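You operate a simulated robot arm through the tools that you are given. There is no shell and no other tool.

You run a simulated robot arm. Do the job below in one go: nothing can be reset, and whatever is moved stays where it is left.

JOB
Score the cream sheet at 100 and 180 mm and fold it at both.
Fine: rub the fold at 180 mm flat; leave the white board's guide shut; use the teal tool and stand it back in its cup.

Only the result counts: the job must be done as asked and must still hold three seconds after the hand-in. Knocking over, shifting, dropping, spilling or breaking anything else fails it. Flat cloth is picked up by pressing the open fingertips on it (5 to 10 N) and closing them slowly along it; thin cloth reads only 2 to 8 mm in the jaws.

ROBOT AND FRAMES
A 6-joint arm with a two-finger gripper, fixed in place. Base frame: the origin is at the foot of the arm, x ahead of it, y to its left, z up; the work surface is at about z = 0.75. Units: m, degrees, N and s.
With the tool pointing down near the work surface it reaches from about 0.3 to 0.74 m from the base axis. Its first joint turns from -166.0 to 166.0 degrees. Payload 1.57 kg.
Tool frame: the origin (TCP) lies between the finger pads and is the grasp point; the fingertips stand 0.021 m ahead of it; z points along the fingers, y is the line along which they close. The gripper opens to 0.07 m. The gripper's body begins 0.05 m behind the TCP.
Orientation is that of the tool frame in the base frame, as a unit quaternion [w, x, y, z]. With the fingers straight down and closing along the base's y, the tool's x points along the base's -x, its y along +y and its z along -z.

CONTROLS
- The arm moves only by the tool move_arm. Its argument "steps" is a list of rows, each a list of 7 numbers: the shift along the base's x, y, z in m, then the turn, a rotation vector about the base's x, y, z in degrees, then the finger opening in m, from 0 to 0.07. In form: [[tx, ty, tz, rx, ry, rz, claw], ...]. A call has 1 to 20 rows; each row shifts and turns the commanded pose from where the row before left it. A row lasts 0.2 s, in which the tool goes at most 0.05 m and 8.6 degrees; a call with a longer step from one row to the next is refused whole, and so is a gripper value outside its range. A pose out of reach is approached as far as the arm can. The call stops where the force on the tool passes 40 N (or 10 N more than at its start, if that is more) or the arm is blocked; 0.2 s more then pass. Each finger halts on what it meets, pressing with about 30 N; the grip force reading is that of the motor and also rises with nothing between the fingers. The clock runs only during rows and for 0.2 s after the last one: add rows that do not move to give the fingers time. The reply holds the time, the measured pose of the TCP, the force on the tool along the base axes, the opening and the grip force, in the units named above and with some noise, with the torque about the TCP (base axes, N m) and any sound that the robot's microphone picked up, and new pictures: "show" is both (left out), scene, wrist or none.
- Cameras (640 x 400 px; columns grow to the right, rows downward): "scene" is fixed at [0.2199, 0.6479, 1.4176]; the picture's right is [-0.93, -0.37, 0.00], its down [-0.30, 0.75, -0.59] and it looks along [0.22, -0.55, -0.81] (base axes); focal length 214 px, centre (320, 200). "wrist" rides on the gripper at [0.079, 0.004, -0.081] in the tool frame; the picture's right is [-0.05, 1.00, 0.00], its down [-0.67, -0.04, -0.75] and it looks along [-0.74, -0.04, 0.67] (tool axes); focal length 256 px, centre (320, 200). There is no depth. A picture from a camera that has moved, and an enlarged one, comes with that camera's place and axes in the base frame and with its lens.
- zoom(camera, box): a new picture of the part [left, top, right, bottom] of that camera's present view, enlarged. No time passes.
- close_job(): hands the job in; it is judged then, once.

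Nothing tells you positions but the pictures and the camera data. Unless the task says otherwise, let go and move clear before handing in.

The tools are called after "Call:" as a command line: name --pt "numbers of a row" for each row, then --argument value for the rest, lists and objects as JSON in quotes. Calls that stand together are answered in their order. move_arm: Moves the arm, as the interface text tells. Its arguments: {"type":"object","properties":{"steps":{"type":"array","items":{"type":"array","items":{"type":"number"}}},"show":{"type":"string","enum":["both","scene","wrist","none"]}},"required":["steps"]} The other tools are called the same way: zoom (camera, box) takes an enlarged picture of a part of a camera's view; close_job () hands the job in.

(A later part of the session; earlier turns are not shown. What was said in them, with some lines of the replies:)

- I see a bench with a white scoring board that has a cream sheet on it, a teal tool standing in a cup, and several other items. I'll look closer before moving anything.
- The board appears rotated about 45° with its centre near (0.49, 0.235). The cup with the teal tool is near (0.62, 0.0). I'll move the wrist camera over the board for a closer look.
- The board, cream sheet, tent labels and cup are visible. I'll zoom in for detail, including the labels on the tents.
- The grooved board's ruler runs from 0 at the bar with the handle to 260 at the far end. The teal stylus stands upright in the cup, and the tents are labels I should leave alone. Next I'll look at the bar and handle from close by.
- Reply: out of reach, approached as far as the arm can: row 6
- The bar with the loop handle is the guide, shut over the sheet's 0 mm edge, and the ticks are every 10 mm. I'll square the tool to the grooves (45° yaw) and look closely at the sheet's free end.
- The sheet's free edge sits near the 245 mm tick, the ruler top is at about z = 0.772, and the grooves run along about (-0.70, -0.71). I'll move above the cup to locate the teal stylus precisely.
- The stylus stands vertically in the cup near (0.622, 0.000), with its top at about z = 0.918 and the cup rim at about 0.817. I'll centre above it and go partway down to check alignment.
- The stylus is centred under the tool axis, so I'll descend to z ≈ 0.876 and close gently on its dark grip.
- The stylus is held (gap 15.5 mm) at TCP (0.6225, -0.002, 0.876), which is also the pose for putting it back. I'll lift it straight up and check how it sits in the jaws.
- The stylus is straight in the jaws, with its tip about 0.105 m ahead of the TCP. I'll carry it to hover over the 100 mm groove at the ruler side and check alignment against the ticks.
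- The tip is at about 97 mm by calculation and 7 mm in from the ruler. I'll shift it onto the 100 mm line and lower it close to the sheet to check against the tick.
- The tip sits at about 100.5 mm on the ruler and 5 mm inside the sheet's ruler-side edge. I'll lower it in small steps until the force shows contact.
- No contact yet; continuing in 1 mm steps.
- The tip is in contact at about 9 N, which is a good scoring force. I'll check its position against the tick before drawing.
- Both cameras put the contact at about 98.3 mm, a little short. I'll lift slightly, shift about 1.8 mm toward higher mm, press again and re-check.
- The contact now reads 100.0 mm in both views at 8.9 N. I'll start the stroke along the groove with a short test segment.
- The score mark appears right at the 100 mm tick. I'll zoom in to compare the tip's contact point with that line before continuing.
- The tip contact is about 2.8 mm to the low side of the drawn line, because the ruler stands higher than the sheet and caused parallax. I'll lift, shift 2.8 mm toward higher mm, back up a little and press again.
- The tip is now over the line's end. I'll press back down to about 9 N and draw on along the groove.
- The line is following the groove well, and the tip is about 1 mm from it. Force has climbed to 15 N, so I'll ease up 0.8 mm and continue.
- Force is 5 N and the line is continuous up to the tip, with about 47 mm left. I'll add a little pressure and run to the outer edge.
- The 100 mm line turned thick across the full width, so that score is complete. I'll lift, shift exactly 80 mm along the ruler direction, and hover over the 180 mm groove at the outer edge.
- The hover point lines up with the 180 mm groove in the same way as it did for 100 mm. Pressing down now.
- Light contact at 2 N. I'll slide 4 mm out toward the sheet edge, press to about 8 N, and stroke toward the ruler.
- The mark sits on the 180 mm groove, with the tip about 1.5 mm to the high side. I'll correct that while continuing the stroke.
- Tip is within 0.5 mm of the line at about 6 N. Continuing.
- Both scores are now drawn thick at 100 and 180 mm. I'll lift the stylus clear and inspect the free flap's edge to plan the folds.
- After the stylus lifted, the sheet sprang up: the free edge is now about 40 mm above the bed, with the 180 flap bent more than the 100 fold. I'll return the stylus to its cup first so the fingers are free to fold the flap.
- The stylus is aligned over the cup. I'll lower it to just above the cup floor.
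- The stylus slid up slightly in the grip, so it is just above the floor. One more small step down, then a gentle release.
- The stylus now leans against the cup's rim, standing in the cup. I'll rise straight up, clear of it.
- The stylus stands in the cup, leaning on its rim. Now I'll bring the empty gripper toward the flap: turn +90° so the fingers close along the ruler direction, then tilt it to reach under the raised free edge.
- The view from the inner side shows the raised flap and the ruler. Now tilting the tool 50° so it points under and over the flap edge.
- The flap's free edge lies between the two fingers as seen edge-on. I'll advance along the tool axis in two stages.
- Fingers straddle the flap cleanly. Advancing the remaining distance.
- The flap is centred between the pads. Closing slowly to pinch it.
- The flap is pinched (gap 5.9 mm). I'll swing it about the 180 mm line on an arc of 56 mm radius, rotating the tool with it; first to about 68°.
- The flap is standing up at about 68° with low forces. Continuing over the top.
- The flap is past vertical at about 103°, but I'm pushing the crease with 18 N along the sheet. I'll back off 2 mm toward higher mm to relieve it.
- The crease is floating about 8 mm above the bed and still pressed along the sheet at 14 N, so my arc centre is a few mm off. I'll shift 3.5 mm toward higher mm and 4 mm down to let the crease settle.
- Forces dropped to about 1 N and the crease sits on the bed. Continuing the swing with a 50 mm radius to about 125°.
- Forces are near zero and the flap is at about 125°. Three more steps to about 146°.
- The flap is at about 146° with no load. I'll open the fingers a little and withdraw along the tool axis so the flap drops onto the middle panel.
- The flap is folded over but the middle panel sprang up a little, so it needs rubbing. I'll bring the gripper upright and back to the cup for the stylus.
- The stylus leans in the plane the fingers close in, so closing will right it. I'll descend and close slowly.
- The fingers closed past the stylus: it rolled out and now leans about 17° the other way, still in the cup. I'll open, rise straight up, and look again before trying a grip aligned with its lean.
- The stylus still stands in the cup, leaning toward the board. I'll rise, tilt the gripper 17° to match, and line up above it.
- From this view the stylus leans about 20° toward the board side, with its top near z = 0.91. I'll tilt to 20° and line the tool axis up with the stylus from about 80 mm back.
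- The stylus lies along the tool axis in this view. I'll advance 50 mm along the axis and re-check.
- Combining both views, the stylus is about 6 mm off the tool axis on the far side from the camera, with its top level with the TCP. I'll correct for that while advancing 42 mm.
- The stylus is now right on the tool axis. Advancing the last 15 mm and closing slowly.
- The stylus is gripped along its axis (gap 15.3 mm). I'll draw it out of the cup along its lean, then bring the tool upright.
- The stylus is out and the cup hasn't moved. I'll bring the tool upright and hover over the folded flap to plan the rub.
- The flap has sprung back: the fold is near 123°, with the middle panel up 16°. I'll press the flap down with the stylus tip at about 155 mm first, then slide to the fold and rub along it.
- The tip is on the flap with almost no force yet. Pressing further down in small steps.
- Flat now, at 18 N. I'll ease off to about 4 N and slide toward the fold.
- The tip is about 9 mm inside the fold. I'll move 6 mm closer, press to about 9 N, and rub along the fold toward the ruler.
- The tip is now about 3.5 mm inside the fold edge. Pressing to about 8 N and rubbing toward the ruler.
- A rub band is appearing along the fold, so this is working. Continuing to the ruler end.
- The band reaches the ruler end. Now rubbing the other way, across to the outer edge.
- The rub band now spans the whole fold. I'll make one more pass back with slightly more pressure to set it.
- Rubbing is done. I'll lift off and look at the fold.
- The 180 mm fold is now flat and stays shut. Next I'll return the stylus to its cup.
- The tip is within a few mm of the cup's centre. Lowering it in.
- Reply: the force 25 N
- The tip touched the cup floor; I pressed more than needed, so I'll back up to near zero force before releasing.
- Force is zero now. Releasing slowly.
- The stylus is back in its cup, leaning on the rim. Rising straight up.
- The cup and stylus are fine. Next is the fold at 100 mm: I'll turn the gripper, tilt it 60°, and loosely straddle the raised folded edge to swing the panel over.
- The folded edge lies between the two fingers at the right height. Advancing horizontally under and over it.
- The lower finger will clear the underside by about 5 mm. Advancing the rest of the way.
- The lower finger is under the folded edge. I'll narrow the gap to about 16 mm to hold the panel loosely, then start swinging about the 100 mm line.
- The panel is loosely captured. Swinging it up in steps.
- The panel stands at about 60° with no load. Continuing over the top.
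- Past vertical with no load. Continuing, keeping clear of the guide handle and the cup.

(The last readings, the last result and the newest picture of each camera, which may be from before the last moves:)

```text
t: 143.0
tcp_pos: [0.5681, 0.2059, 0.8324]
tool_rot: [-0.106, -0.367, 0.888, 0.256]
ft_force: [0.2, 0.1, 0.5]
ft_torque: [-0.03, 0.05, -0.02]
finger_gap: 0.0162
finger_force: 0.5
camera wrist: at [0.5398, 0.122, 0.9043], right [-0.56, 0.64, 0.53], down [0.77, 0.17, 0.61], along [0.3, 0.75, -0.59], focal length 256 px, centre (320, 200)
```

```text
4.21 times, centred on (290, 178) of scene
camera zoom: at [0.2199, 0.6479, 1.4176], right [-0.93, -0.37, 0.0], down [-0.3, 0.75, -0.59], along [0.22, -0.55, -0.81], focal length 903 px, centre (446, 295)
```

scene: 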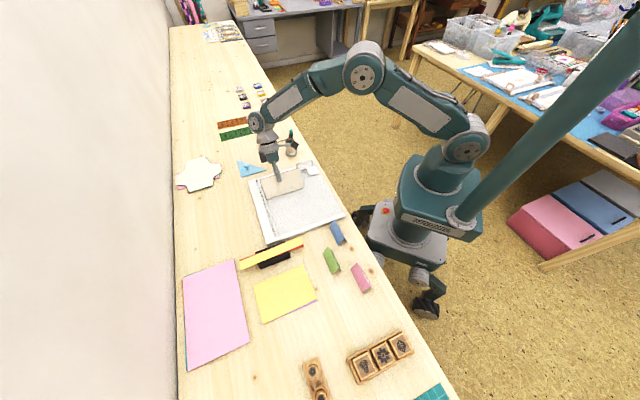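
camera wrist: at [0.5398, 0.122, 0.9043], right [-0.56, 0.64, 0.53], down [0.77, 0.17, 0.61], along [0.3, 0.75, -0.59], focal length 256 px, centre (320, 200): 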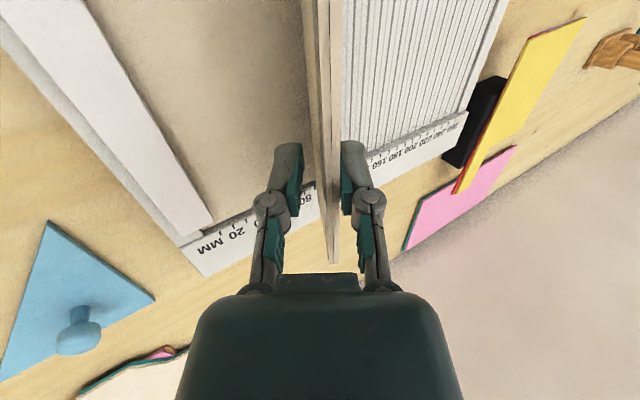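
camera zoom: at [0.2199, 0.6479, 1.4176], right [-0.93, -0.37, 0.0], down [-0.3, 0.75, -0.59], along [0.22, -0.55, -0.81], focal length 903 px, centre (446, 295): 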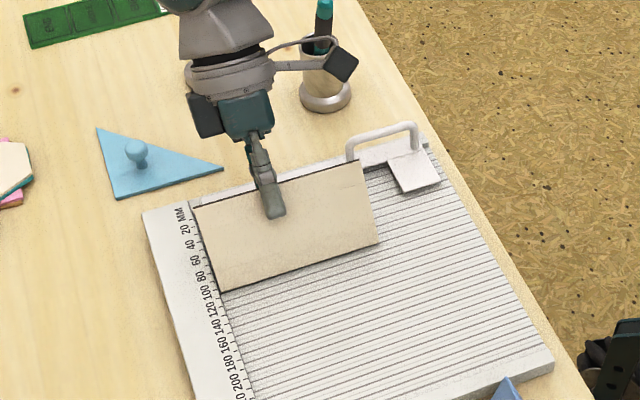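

Call:
move_arm --pt "0.00534 -0.00531 -0.00536 5 5 0 0.016" --pt "0.00484 -0.00482 -0.00626 5 5 0 0.016" --pt "0.00425 -0.00422 -0.00704 5 5 0 0.016" --pt "0 0 0 0 0 0 0.016" --show "both"

Call:
zoom --camera "scene" --box '[245, 130, 335, 225]'

```text
t: 144.0
tcp_pos: [0.5813, 0.1922, 0.814]
tool_rot: [-0.172, -0.342, 0.826, 0.414]
ft_force: [0.0, 0.0, 0.1]
ft_torque: [0.01, -0.01, -0.02]
finger_gap: 0.0161
finger_force: 0.0
camera wrist: at [0.5705, 0.0913, 0.8666], right [-0.38, 0.46, 0.8], down [0.91, 0.03, 0.42], along [0.16, 0.89, -0.43], focal length 256 px, centre (320, 200)
```

scene: 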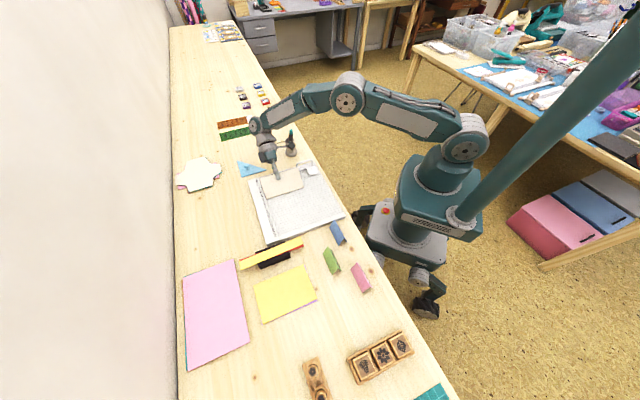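
wrist: 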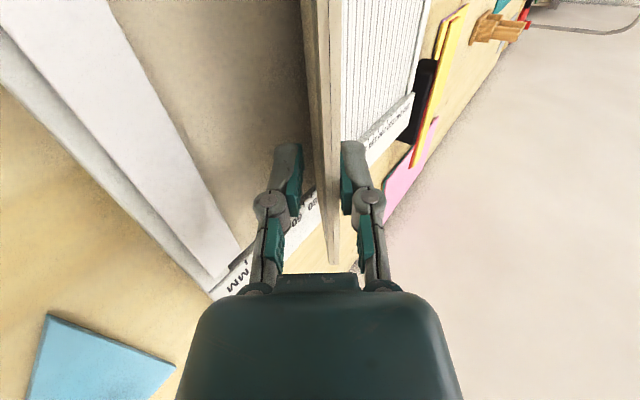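

```text
4.21 times, centred on (290, 178) of scene
camera zoom: at [0.2199, 0.6479, 1.4176], right [-0.93, -0.37, 0.0], down [-0.3, 0.75, -0.59], along [0.22, -0.55, -0.81], focal length 903 px, centre (446, 295)
```

zoom: 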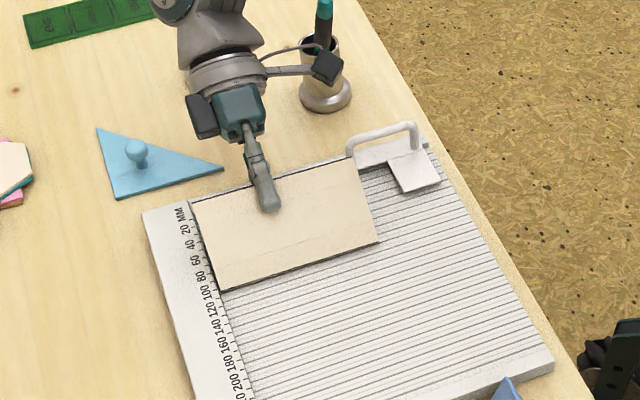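

The panel is at about 137°, still loosely held. I'll withdraw along the tool axis while sliding away from the cup side, then go straight up.

Call:
move_arm --pt "0.00927 0.00135 0.0042 0 0 0 0.018" --pt "0.00927 0.00135 0.0042 0 0 0 0.018" --pt "0.00927 0.00135 0.0042 0 0 0 0.018" --pt "0.00927 0.00135 0.0042 0 0 0 0.018" --pt "0.003 -0.003 0.008 0 0 0 0.018" --pt "0 0 0.02 0 0 0 0.018" --pt "0 0 0.02 0 0 0 0.018" --pt "0 0 0.02 0 0 0 0.018" --pt "0 0 0.02 0 0 0 0.018" --pt "0 0 0 0 0 0 0.018" --show "both"

Call:
zoom --camera "scene" --box '[245, 130, 335, 225]'

```text
t: 146.2
tcp_pos: [0.6244, 0.1961, 0.918]
tool_rot: [-0.171, -0.342, 0.826, 0.414]
ft_force: [0.0, 0.5, -0.1]
ft_torque: [0.0, -0.01, 0.04]
finger_gap: 0.0178
finger_force: 0.1
camera wrist: at [0.6113, 0.0951, 0.9712], right [-0.38, 0.46, 0.8], down [0.91, 0.03, 0.42], along [0.17, 0.89, -0.43], focal length 256 px, centre (320, 200)
```

scene: 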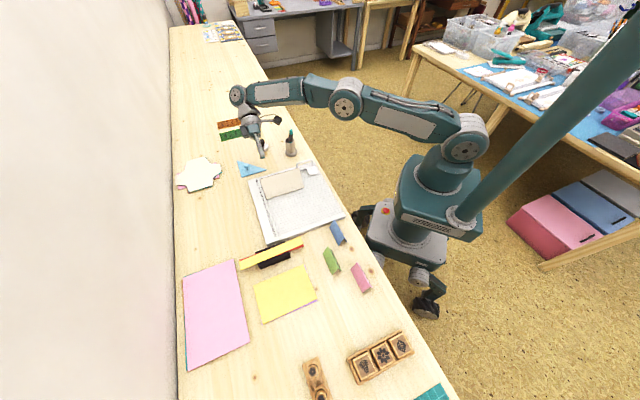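
wrist: 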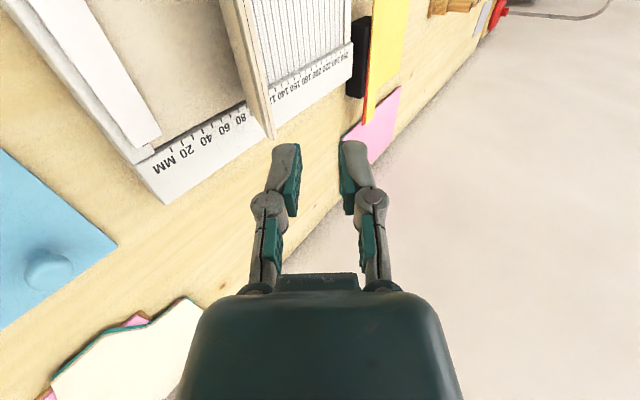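

```text
4.21 times, centred on (290, 178) of scene
camera zoom: at [0.2199, 0.6479, 1.4176], right [-0.93, -0.37, 0.0], down [-0.3, 0.75, -0.59], along [0.22, -0.55, -0.81], focal length 903 px, centre (446, 295)
```

zoom: 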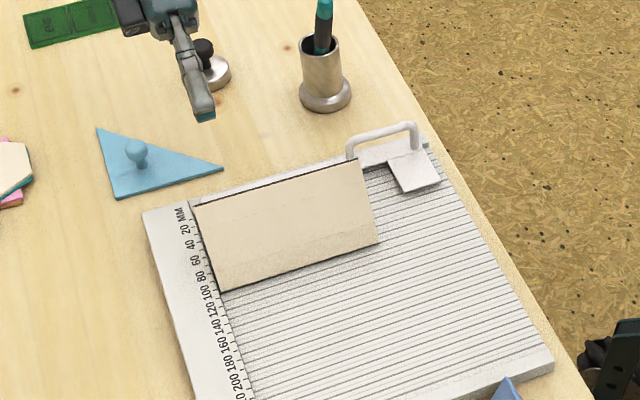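

The panel stands at roughly 115–120° after springing back. I'll bring the gripper upright on its outer side, with the fingers closed, to push it down flat.

Call:
move_arm --pt "0 0 0.01 -4.695 -4.695 0 0.015" --pt "0 0 0.01 -4.695 -4.695 0 0.01" --pt "-0.0164 0.0073 0.01 -4.695 -4.695 0 0.005" --pt "-0.0164 0.0073 0.01 -4.695 -4.695 0 0.0" --pt "-0.0164 0.0073 0.005 -4.695 -4.695 0 0.0" --pt "-0.0163 0.0072 0.0 -4.695 -4.695 0 0.0" --pt "-0.0163 0.0072 0.0 -4.695 -4.695 0 0.0" --pt "-0.0163 0.0072 0.0 -4.695 -4.695 0 0.0" --pt "0 0 0 0 0 0 0.0" --show "both"

Call:
zoom --camera "scene" --box '[245, 130, 335, 225]'

Call:
zoom --camera "wrist" --box '[160, 0, 480, 200]'

```text
t: 148.2
tcp_pos: [0.5225, 0.2391, 0.9631]
tool_rot: [0.0, -0.383, 0.924, -0.001]
ft_force: [-0.8, 1.1, 0.3]
ft_torque: [0.01, -0.01, -0.01]
finger_gap: 0.0
finger_force: 28.4
camera wrist: at [0.465, 0.1853, 1.0457], right [-0.67, 0.74, 0.0], down [0.5, 0.45, 0.74], along [0.55, 0.5, -0.67], focal length 256 px, centre (320, 200)
```

scene: 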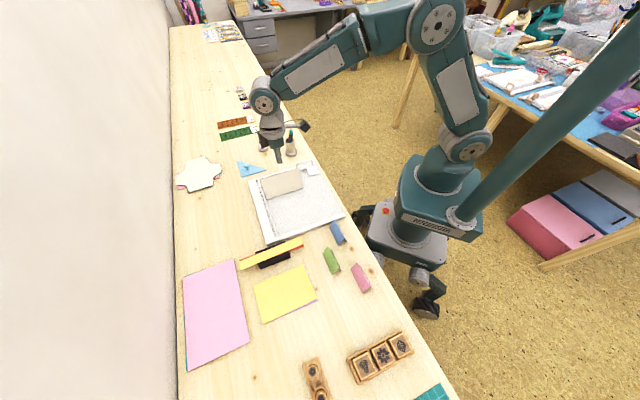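
wrist: 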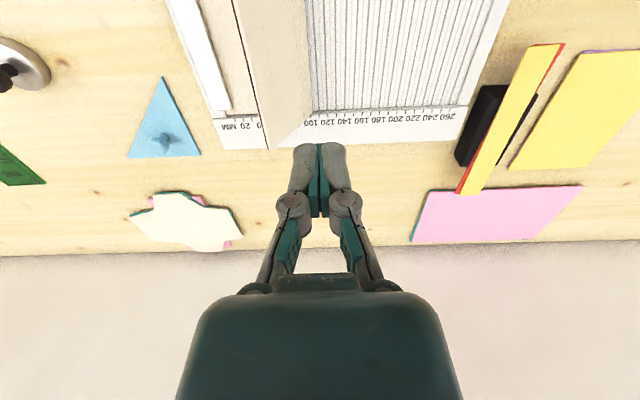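

```text
4.21 times, centred on (290, 178) of scene
camera zoom: at [0.2199, 0.6479, 1.4176], right [-0.93, -0.37, 0.0], down [-0.3, 0.75, -0.59], along [0.22, -0.55, -0.81], focal length 903 px, centre (446, 295)
```

zoom: 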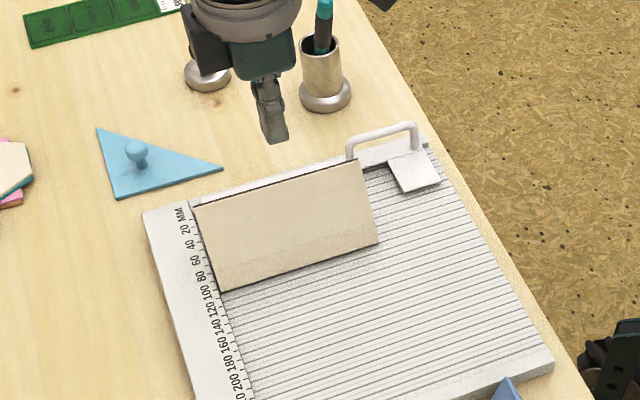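

```text
2.00 times, centred on (320, 100) of wrist
camera zoom: at [0.465, 0.1853, 1.0457], right [-0.67, 0.74, 0.0], down [0.5, 0.45, 0.74], along [0.55, 0.5, -0.67], focal length 512 px, centre (320, 400)
```

zoom: 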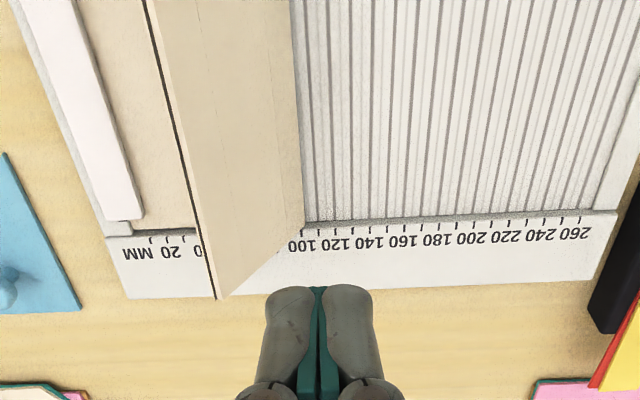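

The panel is at about 121°. I'll lower the closed fingers behind it and push it over toward the guide.

Call:
move_arm --pt "0 0 -0.035 0 0 0 0" --pt "0 0 -0.035 0 0 0 0" --pt "0 0 -0.035 0 0 0 0" --pt "0 0 -0.034 0 0 0 0" --pt "0.00425 -0.00423 0 0 0 0 0" --pt "0.00425 -0.00423 0 0 0 0 0" --pt "0.00425 -0.00423 0 0 0 0 0" --pt "0.00425 -0.00423 0 0 0 0 0" --pt "0.00425 -0.00423 0 0 0 0 0" --pt "0 0 0 0 0 0 0" --show "both"

Call:
zoom --camera "scene" --box '[245, 150, 335, 225]'

```text
t: 150.4
tcp_pos: [0.5437, 0.2184, 0.8223]
tool_rot: [-0.001, -0.382, 0.924, -0.001]
ft_force: [-0.4, 0.4, 0.0]
ft_torque: [-0.03, 0.0, 0.0]
finger_gap: 0.0
finger_force: 29.1
camera wrist: at [0.4862, 0.1641, 0.9065], right [-0.67, 0.74, 0.0], down [0.5, 0.45, 0.74], along [0.55, 0.5, -0.67], focal length 256 px, centre (320, 200)
```

scene: 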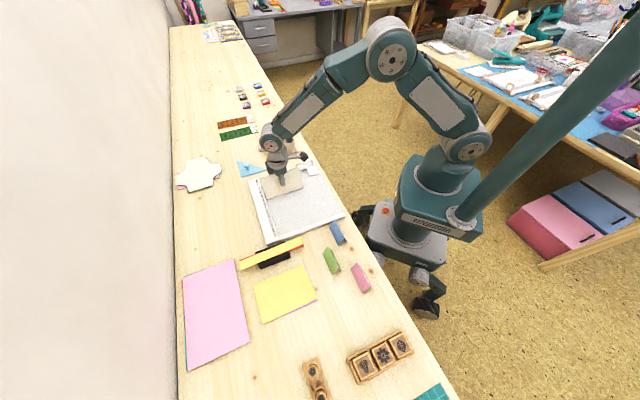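
wrist: 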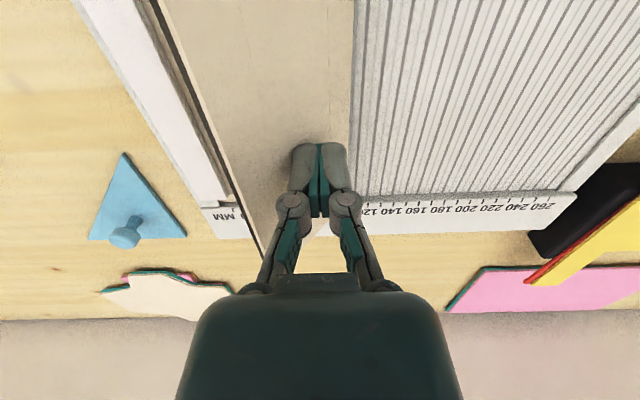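

```text
5.33 times, centred on (290, 188) of scene
camera zoom: at [0.2199, 0.6479, 1.4176], right [-0.93, -0.37, 0.0], down [-0.3, 0.75, -0.59], along [0.22, -0.55, -0.81], focal length 1144 px, centre (480, 267)
```

zoom: 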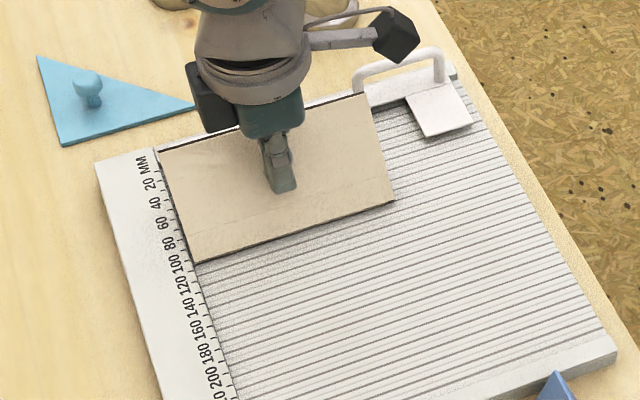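

Call:
move_arm --pt "0.00425 -0.00423 0 0 0 0 0" --pt "0.00425 -0.00423 0 0 0 0 0" --pt "0.00425 -0.00423 -0.001 0 0 0 0" --pt "0.00425 -0.00423 -0.002 0 0 0 0" --pt "0 0 0 0 0 0 0" --show "wrist"

Call:
zoom --camera "scene" --box '[245, 150, 335, 225]'

```text
t: 151.6
tcp_pos: [0.5623, 0.202, 0.8212]
tool_rot: [-0.001, -0.383, 0.924, 0.0]
ft_force: [-0.8, -0.4, 0.0]
ft_torque: [0.05, 0.0, -0.02]
finger_gap: 0.0
finger_force: 28.3
camera wrist: at [0.5033, 0.1471, 0.9035], right [-0.67, 0.74, 0.0], down [0.5, 0.45, 0.74], along [0.55, 0.5, -0.67], focal length 256 px, centre (320, 200)
```

wrist: 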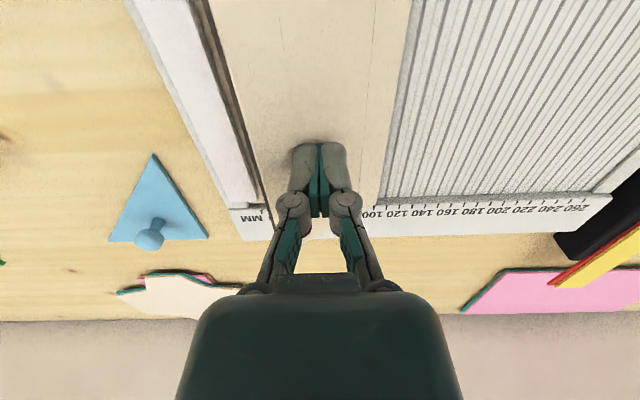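

```text
5.33 times, centred on (290, 188) of scene
camera zoom: at [0.2199, 0.6479, 1.4176], right [-0.93, -0.37, 0.0], down [-0.3, 0.75, -0.59], along [0.22, -0.55, -0.81], focal length 1144 px, centre (480, 267)
```

zoom: 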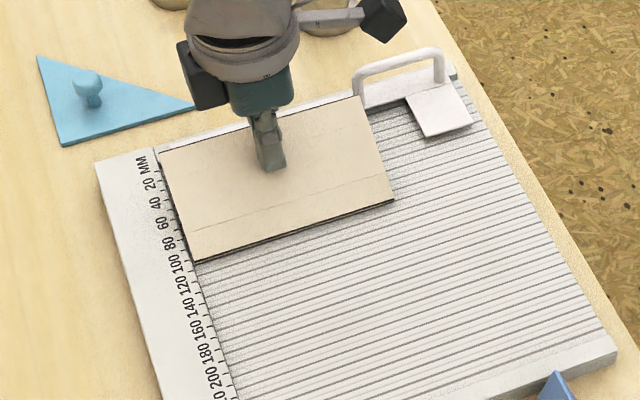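

The panel is nearly down at about 145°. Pressing straight down now.

Call:
move_arm --pt "0 0 -0.005 0 0 0 0" --pt "0 0 -0.005 0 0 0 0" --pt "0 0 -0.004 0 0 0 0" --pt "0 0 0 0 0 0 0" --show "none"

Call:
zoom --camera "scene" --box '[245, 150, 335, 225]'

Call:
zoom --camera "wrist" --box '[160, 20, 480, 230]'

```text
t: 152.6
tcp_pos: [0.5628, 0.2001, 0.808]
tool_rot: [-0.001, -0.383, 0.924, -0.001]
ft_force: [0.1, -0.2, 0.6]
ft_torque: [0.0, 0.0, 0.0]
finger_gap: 0.0
finger_force: 27.8
```

```text
5.33 times, centred on (290, 188) of scene
camera zoom: at [0.2199, 0.6479, 1.4176], right [-0.93, -0.37, 0.0], down [-0.3, 0.75, -0.59], along [0.22, -0.55, -0.81], focal length 1144 px, centre (480, 267)
```

zoom: 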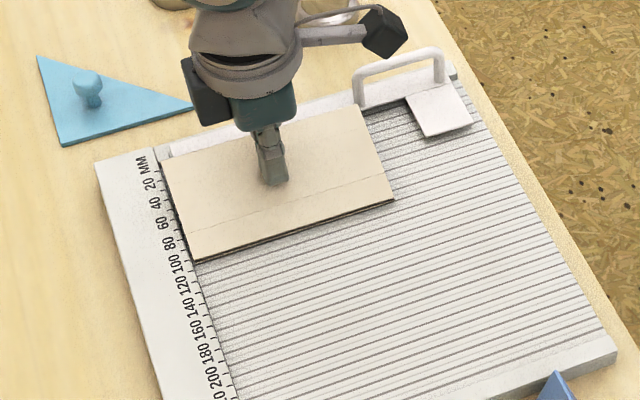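

```text
1.90 times, centred on (320, 125) of wrist
camera zoom: at [0.5032, 0.1474, 0.8895], right [-0.67, 0.74, 0.0], down [0.5, 0.45, 0.74], along [0.55, 0.5, -0.67], focal length 488 px, centre (320, 343)
```

zoom: 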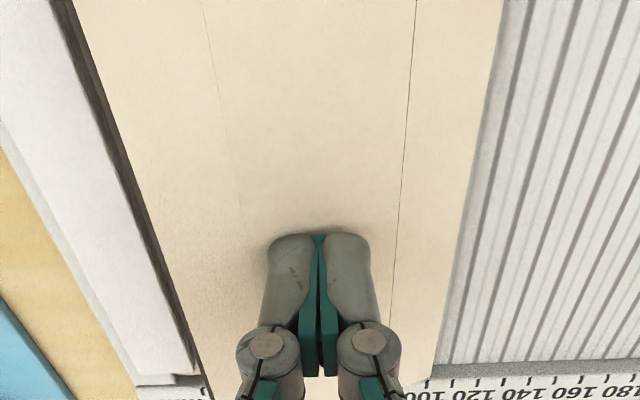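

Call:
move_arm --pt "0 0 -0.004 0 0 0 0" --pt "0 0 -0.003 0 0 0 0" --pt "0 0 0 0 0 0 0" --show "none"

Call:
move_arm --pt "0 0 -0.002 0 0 0 0" --pt "0 0 0 0 0 0 0" --show "none"

```text
t: 153.4
tcp_pos: [0.5609, 0.1997, 0.8005]
tool_rot: [-0.002, -0.383, 0.924, 0.001]
ft_force: [0.5, -0.3, 1.5]
ft_torque: [-0.01, -0.02, 0.02]
finger_gap: 0.0
finger_force: 28.1
```

```text
t: 154.0
tcp_pos: [0.5608, 0.2015, 0.798]
tool_rot: [0.0, -0.383, 0.924, 0.0]
ft_force: [0.4, -0.4, 0.1]
ft_torque: [-0.01, -0.01, -0.01]
finger_gap: 0.0
finger_force: 28.8
```

Call:
move_arm --pt "0 0 -0.0015 0 0 0 0" --pt "0 0 0 0 0 0 0" --show "none"

Call:
zoom --camera "scene" --box '[245, 150, 335, 225]'

Call:
zoom --camera "wrist" --box '[160, 20, 480, 230]'

```text
t: 154.6
tcp_pos: [0.5622, 0.2021, 0.7964]
tool_rot: [0.0, -0.382, 0.924, 0.0]
ft_force: [-0.8, -0.6, 1.0]
ft_torque: [0.03, 0.01, -0.01]
finger_gap: 0.0
finger_force: 28.3
```

```text
5.33 times, centred on (290, 188) of scene
camera zoom: at [0.2199, 0.6479, 1.4176], right [-0.93, -0.37, 0.0], down [-0.3, 0.75, -0.59], along [0.22, -0.55, -0.81], focal length 1144 px, centre (480, 267)
```

zoom: 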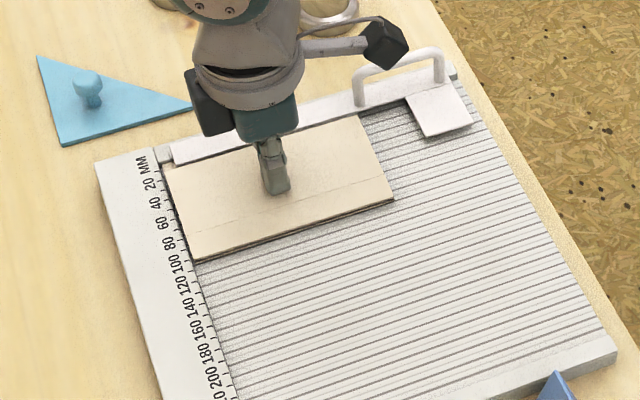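

```text
1.90 times, centred on (320, 125) of wrist
camera zoom: at [0.5031, 0.1475, 0.8793], right [-0.67, 0.74, 0.0], down [0.5, 0.45, 0.74], along [0.55, 0.5, -0.67], focal length 488 px, centre (320, 343)
```

zoom: 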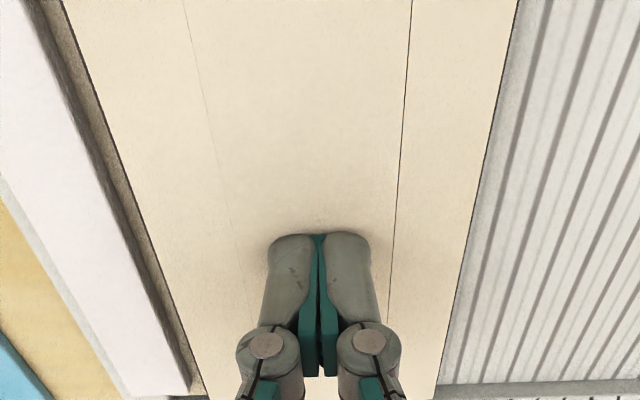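

Call:
move_arm --pt "0 0 -0.0015 0 0 0 0" --pt "0 0 0 0 0 0 0" --show "none"

```text
t: 155.2
tcp_pos: [0.562, 0.2009, 0.7953]
tool_rot: [0.0, -0.383, 0.924, -0.001]
ft_force: [0.0, -0.4, 0.5]
ft_torque: [0.01, 0.0, -0.02]
finger_gap: 0.0
finger_force: 28.5
```

Call:
move_arm --pt "0 0 -0.001 0 0 0 0" --pt "0 0 0 0 0 0 0" --show "none"

```text
t: 155.8
tcp_pos: [0.5613, 0.2019, 0.795]
tool_rot: [-0.001, -0.383, 0.924, 0.0]
ft_force: [-0.2, 0.1, -0.2]
ft_torque: [0.03, -0.01, 0.01]
finger_gap: 0.0
finger_force: 28.4
```

Call:
move_arm --pt "0 0 -0.001 0 0 0 0" --pt "0 0 0 0 0 0 0" --show "none"

```text
t: 156.4
tcp_pos: [0.5626, 0.2021, 0.7937]
tool_rot: [0.0, -0.383, 0.924, 0.0]
ft_force: [-0.3, 0.0, 0.8]
ft_torque: [0.03, -0.01, -0.02]
finger_gap: 0.0
finger_force: 28.5
```

Call:
move_arm --pt "0 0 -0.001 0 0 0 0" --pt "0 0 0 0 0 0 0" --show "none"

Call:
zoom --camera "scene" --box '[245, 150, 335, 225]'

```text
t: 157.0
tcp_pos: [0.5621, 0.201, 0.7939]
tool_rot: [-0.001, -0.383, 0.924, 0.001]
ft_force: [-0.7, -0.1, 2.8]
ft_torque: [0.05, -0.03, -0.03]
finger_gap: 0.0059
finger_force: 28.3
```

```text
5.33 times, centred on (290, 188) of scene
camera zoom: at [0.2199, 0.6479, 1.4176], right [-0.93, -0.37, 0.0], down [-0.3, 0.75, -0.59], along [0.22, -0.55, -0.81], focal length 1144 px, centre (480, 267)
```

zoom: 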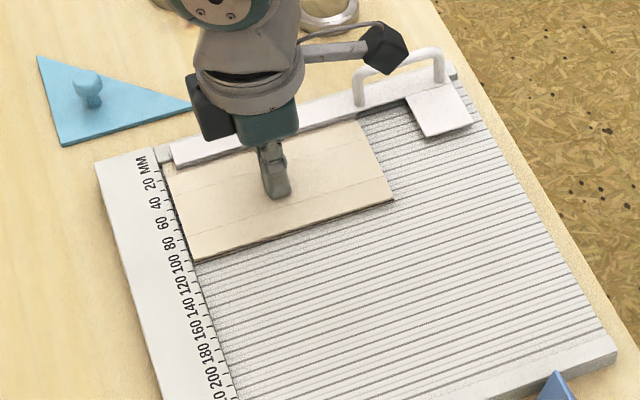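

The stack is flat under the fingers, but the finger gap jumped to 5.9 mm, as if it has nipped the sheet. I'll look closely before lifting.

Call:
zoom --camera "wrist" --box '[240, 60, 400, 230]'

Call:
zoom --camera "scene" --box '[265, 165, 310, 205]'

```text
2.35 times, centred on (320, 145) of wrist
camera zoom: at [0.5036, 0.1475, 0.8748], right [-0.67, 0.74, 0.0], down [0.5, 0.45, 0.74], along [0.55, 0.5, -0.67], focal length 602 px, centre (320, 329)
```

zoom: 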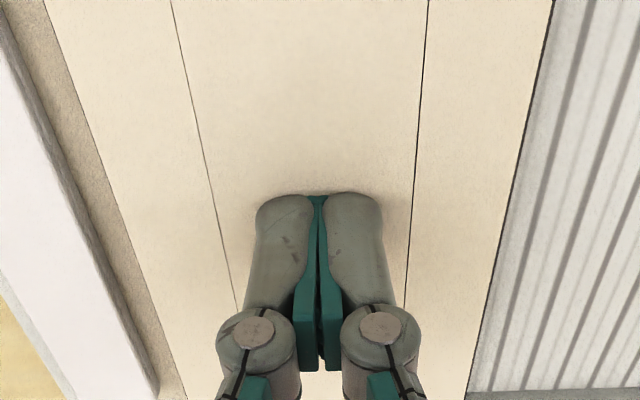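

```text
10.00 times, centred on (288, 185) of scene
camera zoom: at [0.2199, 0.6479, 1.4176], right [-0.93, -0.37, 0.0], down [-0.3, 0.75, -0.59], along [0.22, -0.55, -0.81], focal length 2145 px, centre (645, 350)
```

zoom: 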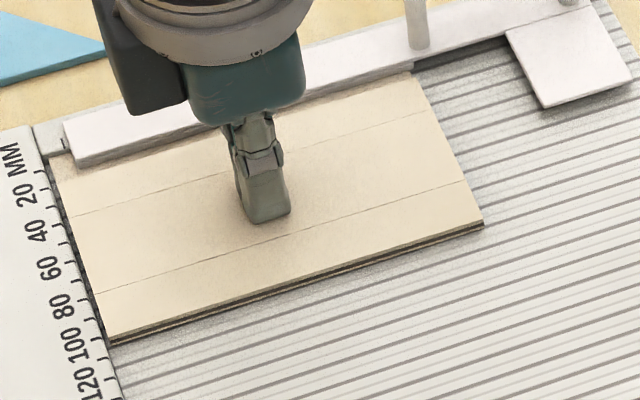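

The panel lies flat, with no visible pinch. I'll ease off slightly, open the fingers a little to be safe, then lift.

Call:
move_arm --pt "0 0 0.001 0 0 0 0" --pt "0 0 0 0 0 0 0.006" --pt "0 0 0 0 0 0 0.012" --pt "0 0 0 0 0 0 0.016" --pt "0 0 0 0 0 0 0.016" --show "none"

Call:
zoom --camera "wrist" --box '[240, 60, 400, 230]'

```text
t: 158.2
tcp_pos: [0.5623, 0.2006, 0.7939]
tool_rot: [0.0, -0.383, 0.924, 0.0]
ft_force: [-1.9, 0.7, 0.8]
ft_torque: [0.04, 0.02, -0.01]
finger_gap: 0.0155
finger_force: 0.0
```

```text
2.35 times, centred on (320, 145) of wrist
camera zoom: at [0.5033, 0.1476, 0.8758], right [-0.67, 0.74, 0.0], down [0.5, 0.45, 0.74], along [0.55, 0.5, -0.67], focal length 602 px, centre (320, 329)
```

zoom: 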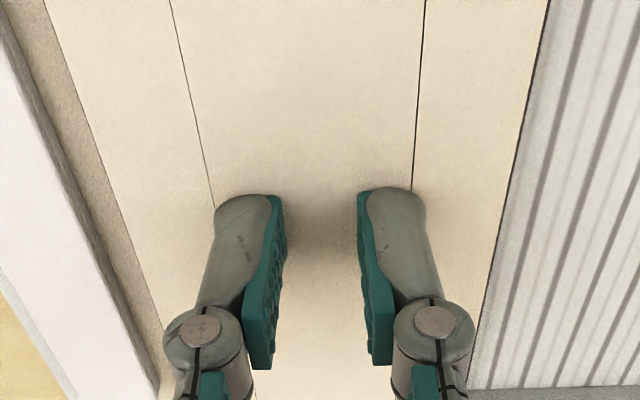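

Fingers are free of the sheet. One firmer press with the open fingertips to seat the fold, then I'll lift away.

Call:
move_arm --pt "0 0 -0.001 0 0 0 0.016" --pt "0 0 -0.001 0 0 0 0.016" --pt "0 0 0 0 0 0 0.016" --show "none"

```text
t: 159.0
tcp_pos: [0.5632, 0.2022, 0.7919]
tool_rot: [0.0, -0.382, 0.924, -0.001]
ft_force: [1.1, -0.5, 11.6]
ft_torque: [-0.05, -0.03, 0.02]
finger_gap: 0.0165
finger_force: 0.0
```

Pressed flat at about 12 N. Now lifting straight up to see how far it springs back.

Call:
move_arm --pt "0 0 0 0 0 0 0.016" --pt "0 0 0.003 0 0 0 0.016" --pt "0 0 0.01 0 0 0 0.016" --pt "0 0 0.02 0 0 0 0.016" --pt "0 0 0.03 0 0 0 0.016" --pt "0 0 0.03 0 0 0 0.016" --pt "0 0 0.04 0 0 0 0.016" --pt "0 0 0.03 0 0 0 0.016" --pt "0 0 0 0 0 0 0.016" --show "both"

Call:
zoom --camera "scene" --box '[245, 140, 335, 225]'

Call:
zoom --camera "wrist" --box '[160, 0, 480, 200]'

```text
t: 161.0
tcp_pos: [0.56, 0.2, 0.9554]
tool_rot: [0.0, -0.383, 0.924, 0.0]
ft_force: [0.1, -0.4, -0.2]
ft_torque: [-0.01, -0.02, 0.04]
finger_gap: 0.016
finger_force: 0.1
camera wrist: at [0.5021, 0.1471, 1.0374], right [-0.67, 0.74, 0.0], down [0.5, 0.45, 0.74], along [0.55, 0.5, -0.67], focal length 256 px, centre (320, 200)
```

scene: 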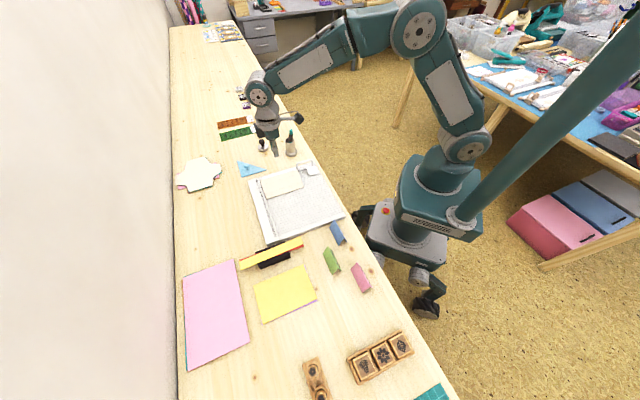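
wrist: 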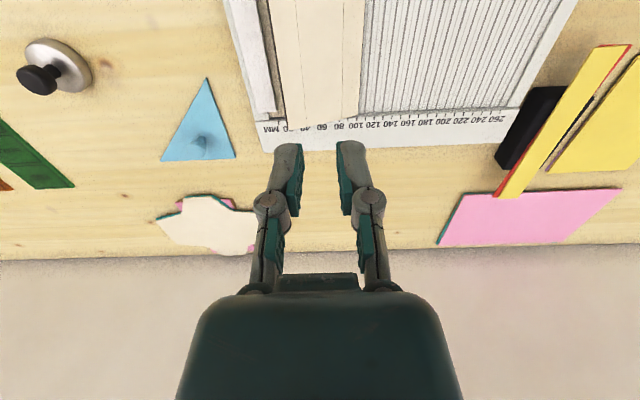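

```text
4.71 times, centred on (290, 182) of scene
camera zoom: at [0.2199, 0.6479, 1.4176], right [-0.93, -0.37, 0.0], down [-0.3, 0.75, -0.59], along [0.22, -0.55, -0.81], focal length 1009 px, centre (461, 282)
```

zoom: 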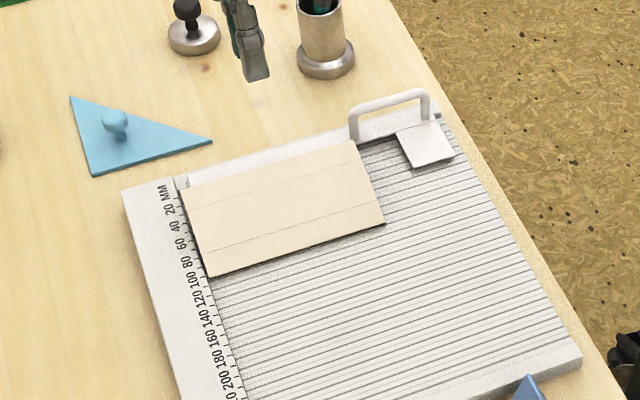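

```text
2.00 times, centred on (320, 100) of wrist
camera zoom: at [0.5021, 0.1471, 1.0374], right [-0.67, 0.74, 0.0], down [0.5, 0.45, 0.74], along [0.55, 0.5, -0.67], focal length 512 px, centre (320, 400)
```

zoom: 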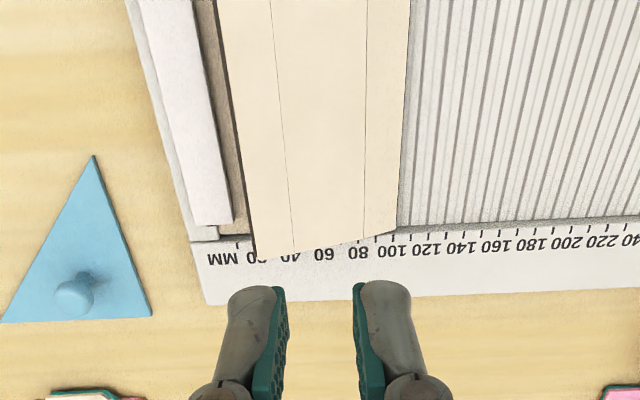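

The 100 mm fold now holds at about 162°, lying over next to the guide. I'll move the arm well clear and wait to check that everything stays put.

Call:
move_arm --pt "0 0 0.04 0 0 0 0.03" --pt "-0.01 0 0.04 0 0 0 0.05" --pt "-0.02 0 0.04 0 0 0 0.07" --pt "-0.03 0 0.04 0 0 0 0.07" --pt "-0.03 0 0.03 0 0 0 0.07" --pt "0 0 0 0 0 0 0.07" --pt "0 0 0 0 0 0 0.07" --pt "0 0 0 0 0 0 0.07" --pt "0 0 0 0 0 0 0.07" --pt "0 0 0 0 0 0 0.07" --pt "0 0 0 0 0 0 0.07" --pt "0 0 0 0 0 0 0.07" --pt "0 0 0 0 0 0 0.07" --pt "0 0 0 0 0 0 0.07" --pt "0 0 0 0 0 0 0.07" --show "both"

Call:
zoom --camera "scene" --box '[240, 100, 350, 240]'

Call:
zoom --camera "scene" --box '[265, 115, 315, 165]'

Call:
zoom --camera "scene" --box '[250, 160, 320, 210]'

```text
t: 164.2
tcp_pos: [0.4725, 0.2003, 1.1446]
tool_rot: [-0.001, -0.383, 0.924, 0.0]
ft_force: [-0.3, 0.5, 0.3]
ft_torque: [0.02, -0.04, 0.03]
finger_gap: 0.0699
finger_force: 0.1
camera wrist: at [0.4138, 0.1469, 1.2266], right [-0.67, 0.74, 0.0], down [0.5, 0.45, 0.74], along [0.55, 0.5, -0.67], focal length 256 px, centre (320, 200)
```

scene: 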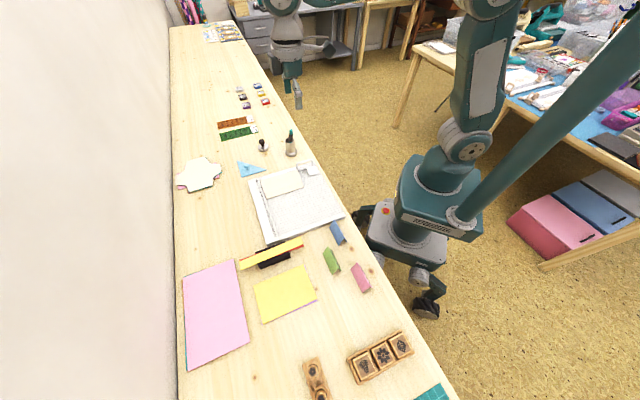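
wrist: 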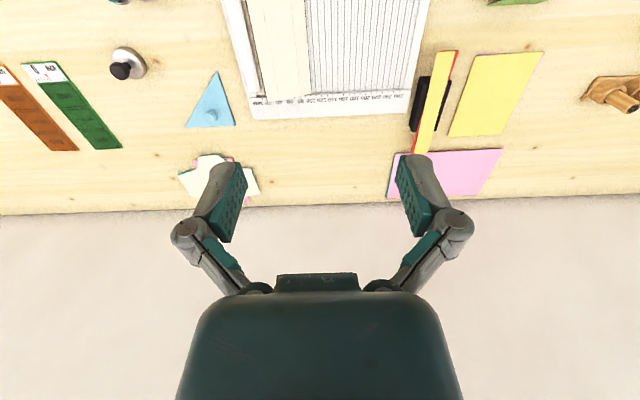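

```text
2.86 times, centred on (295, 170) of scene
camera zoom: at [0.2199, 0.6479, 1.4176], right [-0.93, -0.37, 0.0], down [-0.3, 0.75, -0.59], along [0.22, -0.55, -0.81], focal length 613 px, centre (391, 286)
```

zoom: 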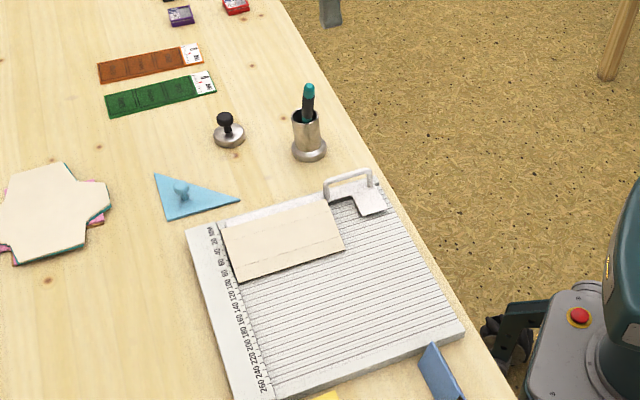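

```text
8.00 times, centred on (290, 140) of scene
camera zoom: at [0.2199, 0.6479, 1.4176], right [-0.93, -0.37, 0.0], down [-0.3, 0.75, -0.59], along [0.22, -0.55, -0.81], focal length 1716 px, centre (560, 680)
```

zoom: 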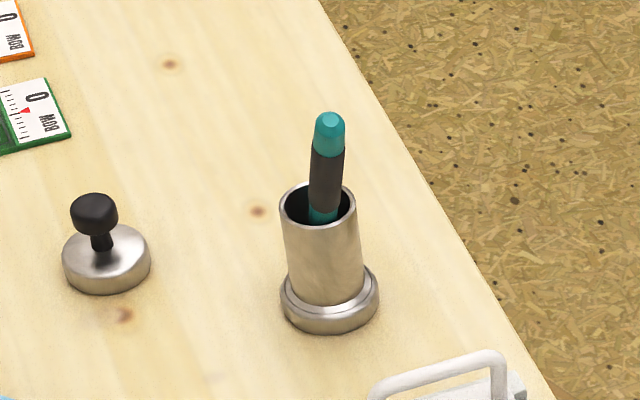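

```text
8.00 times, centred on (285, 185) of scene
camera zoom: at [0.2199, 0.6479, 1.4176], right [-0.93, -0.37, 0.0], down [-0.3, 0.75, -0.59], along [0.22, -0.55, -0.81], focal length 1716 px, centre (600, 320)
```

zoom: 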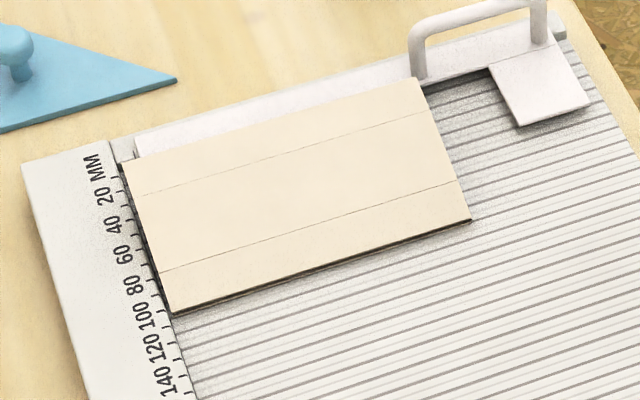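

Checking the final state: both scores are made, and the 180 mm fold is rubbed flat. The 100 mm fold is over and held steady through the wait. The guide is still shut, the teal tool stands in its cup leaning on the rim, and nothing else has moved. The arm is clear, so I'm handing in.

Call:
close_job

```text
The job is handed in.
```

The cream sheet is scored and folded at both 100 mm and 180 mm, and I've handed the job in. I haven't seen the judging result.

- **Scores:** both lines run the full width of the sheet, at the 100 mm and 180 mm marks.
- **Fold at 180 mm:** I rubbed it along its whole length with the teal tool. It stayed flat after I lifted off.
- **Fold at 100 mm:** I pressed it down flat but didn't rub it. It sprang back to about 162° of a full 180° fold and held there while I waited about two seconds.
- **Guide:** I never opened it, and it is still shut.
- **Teal tool:** it is back in its cup, leaning about 20° against the rim rather than upright as it was at the start.

The tool slipped out of the grip once during a re-grasp but stayed in the cup. When I put it back I pressed it onto the cup floor at about 25 N. The pictures show the cup and everything else still in place.
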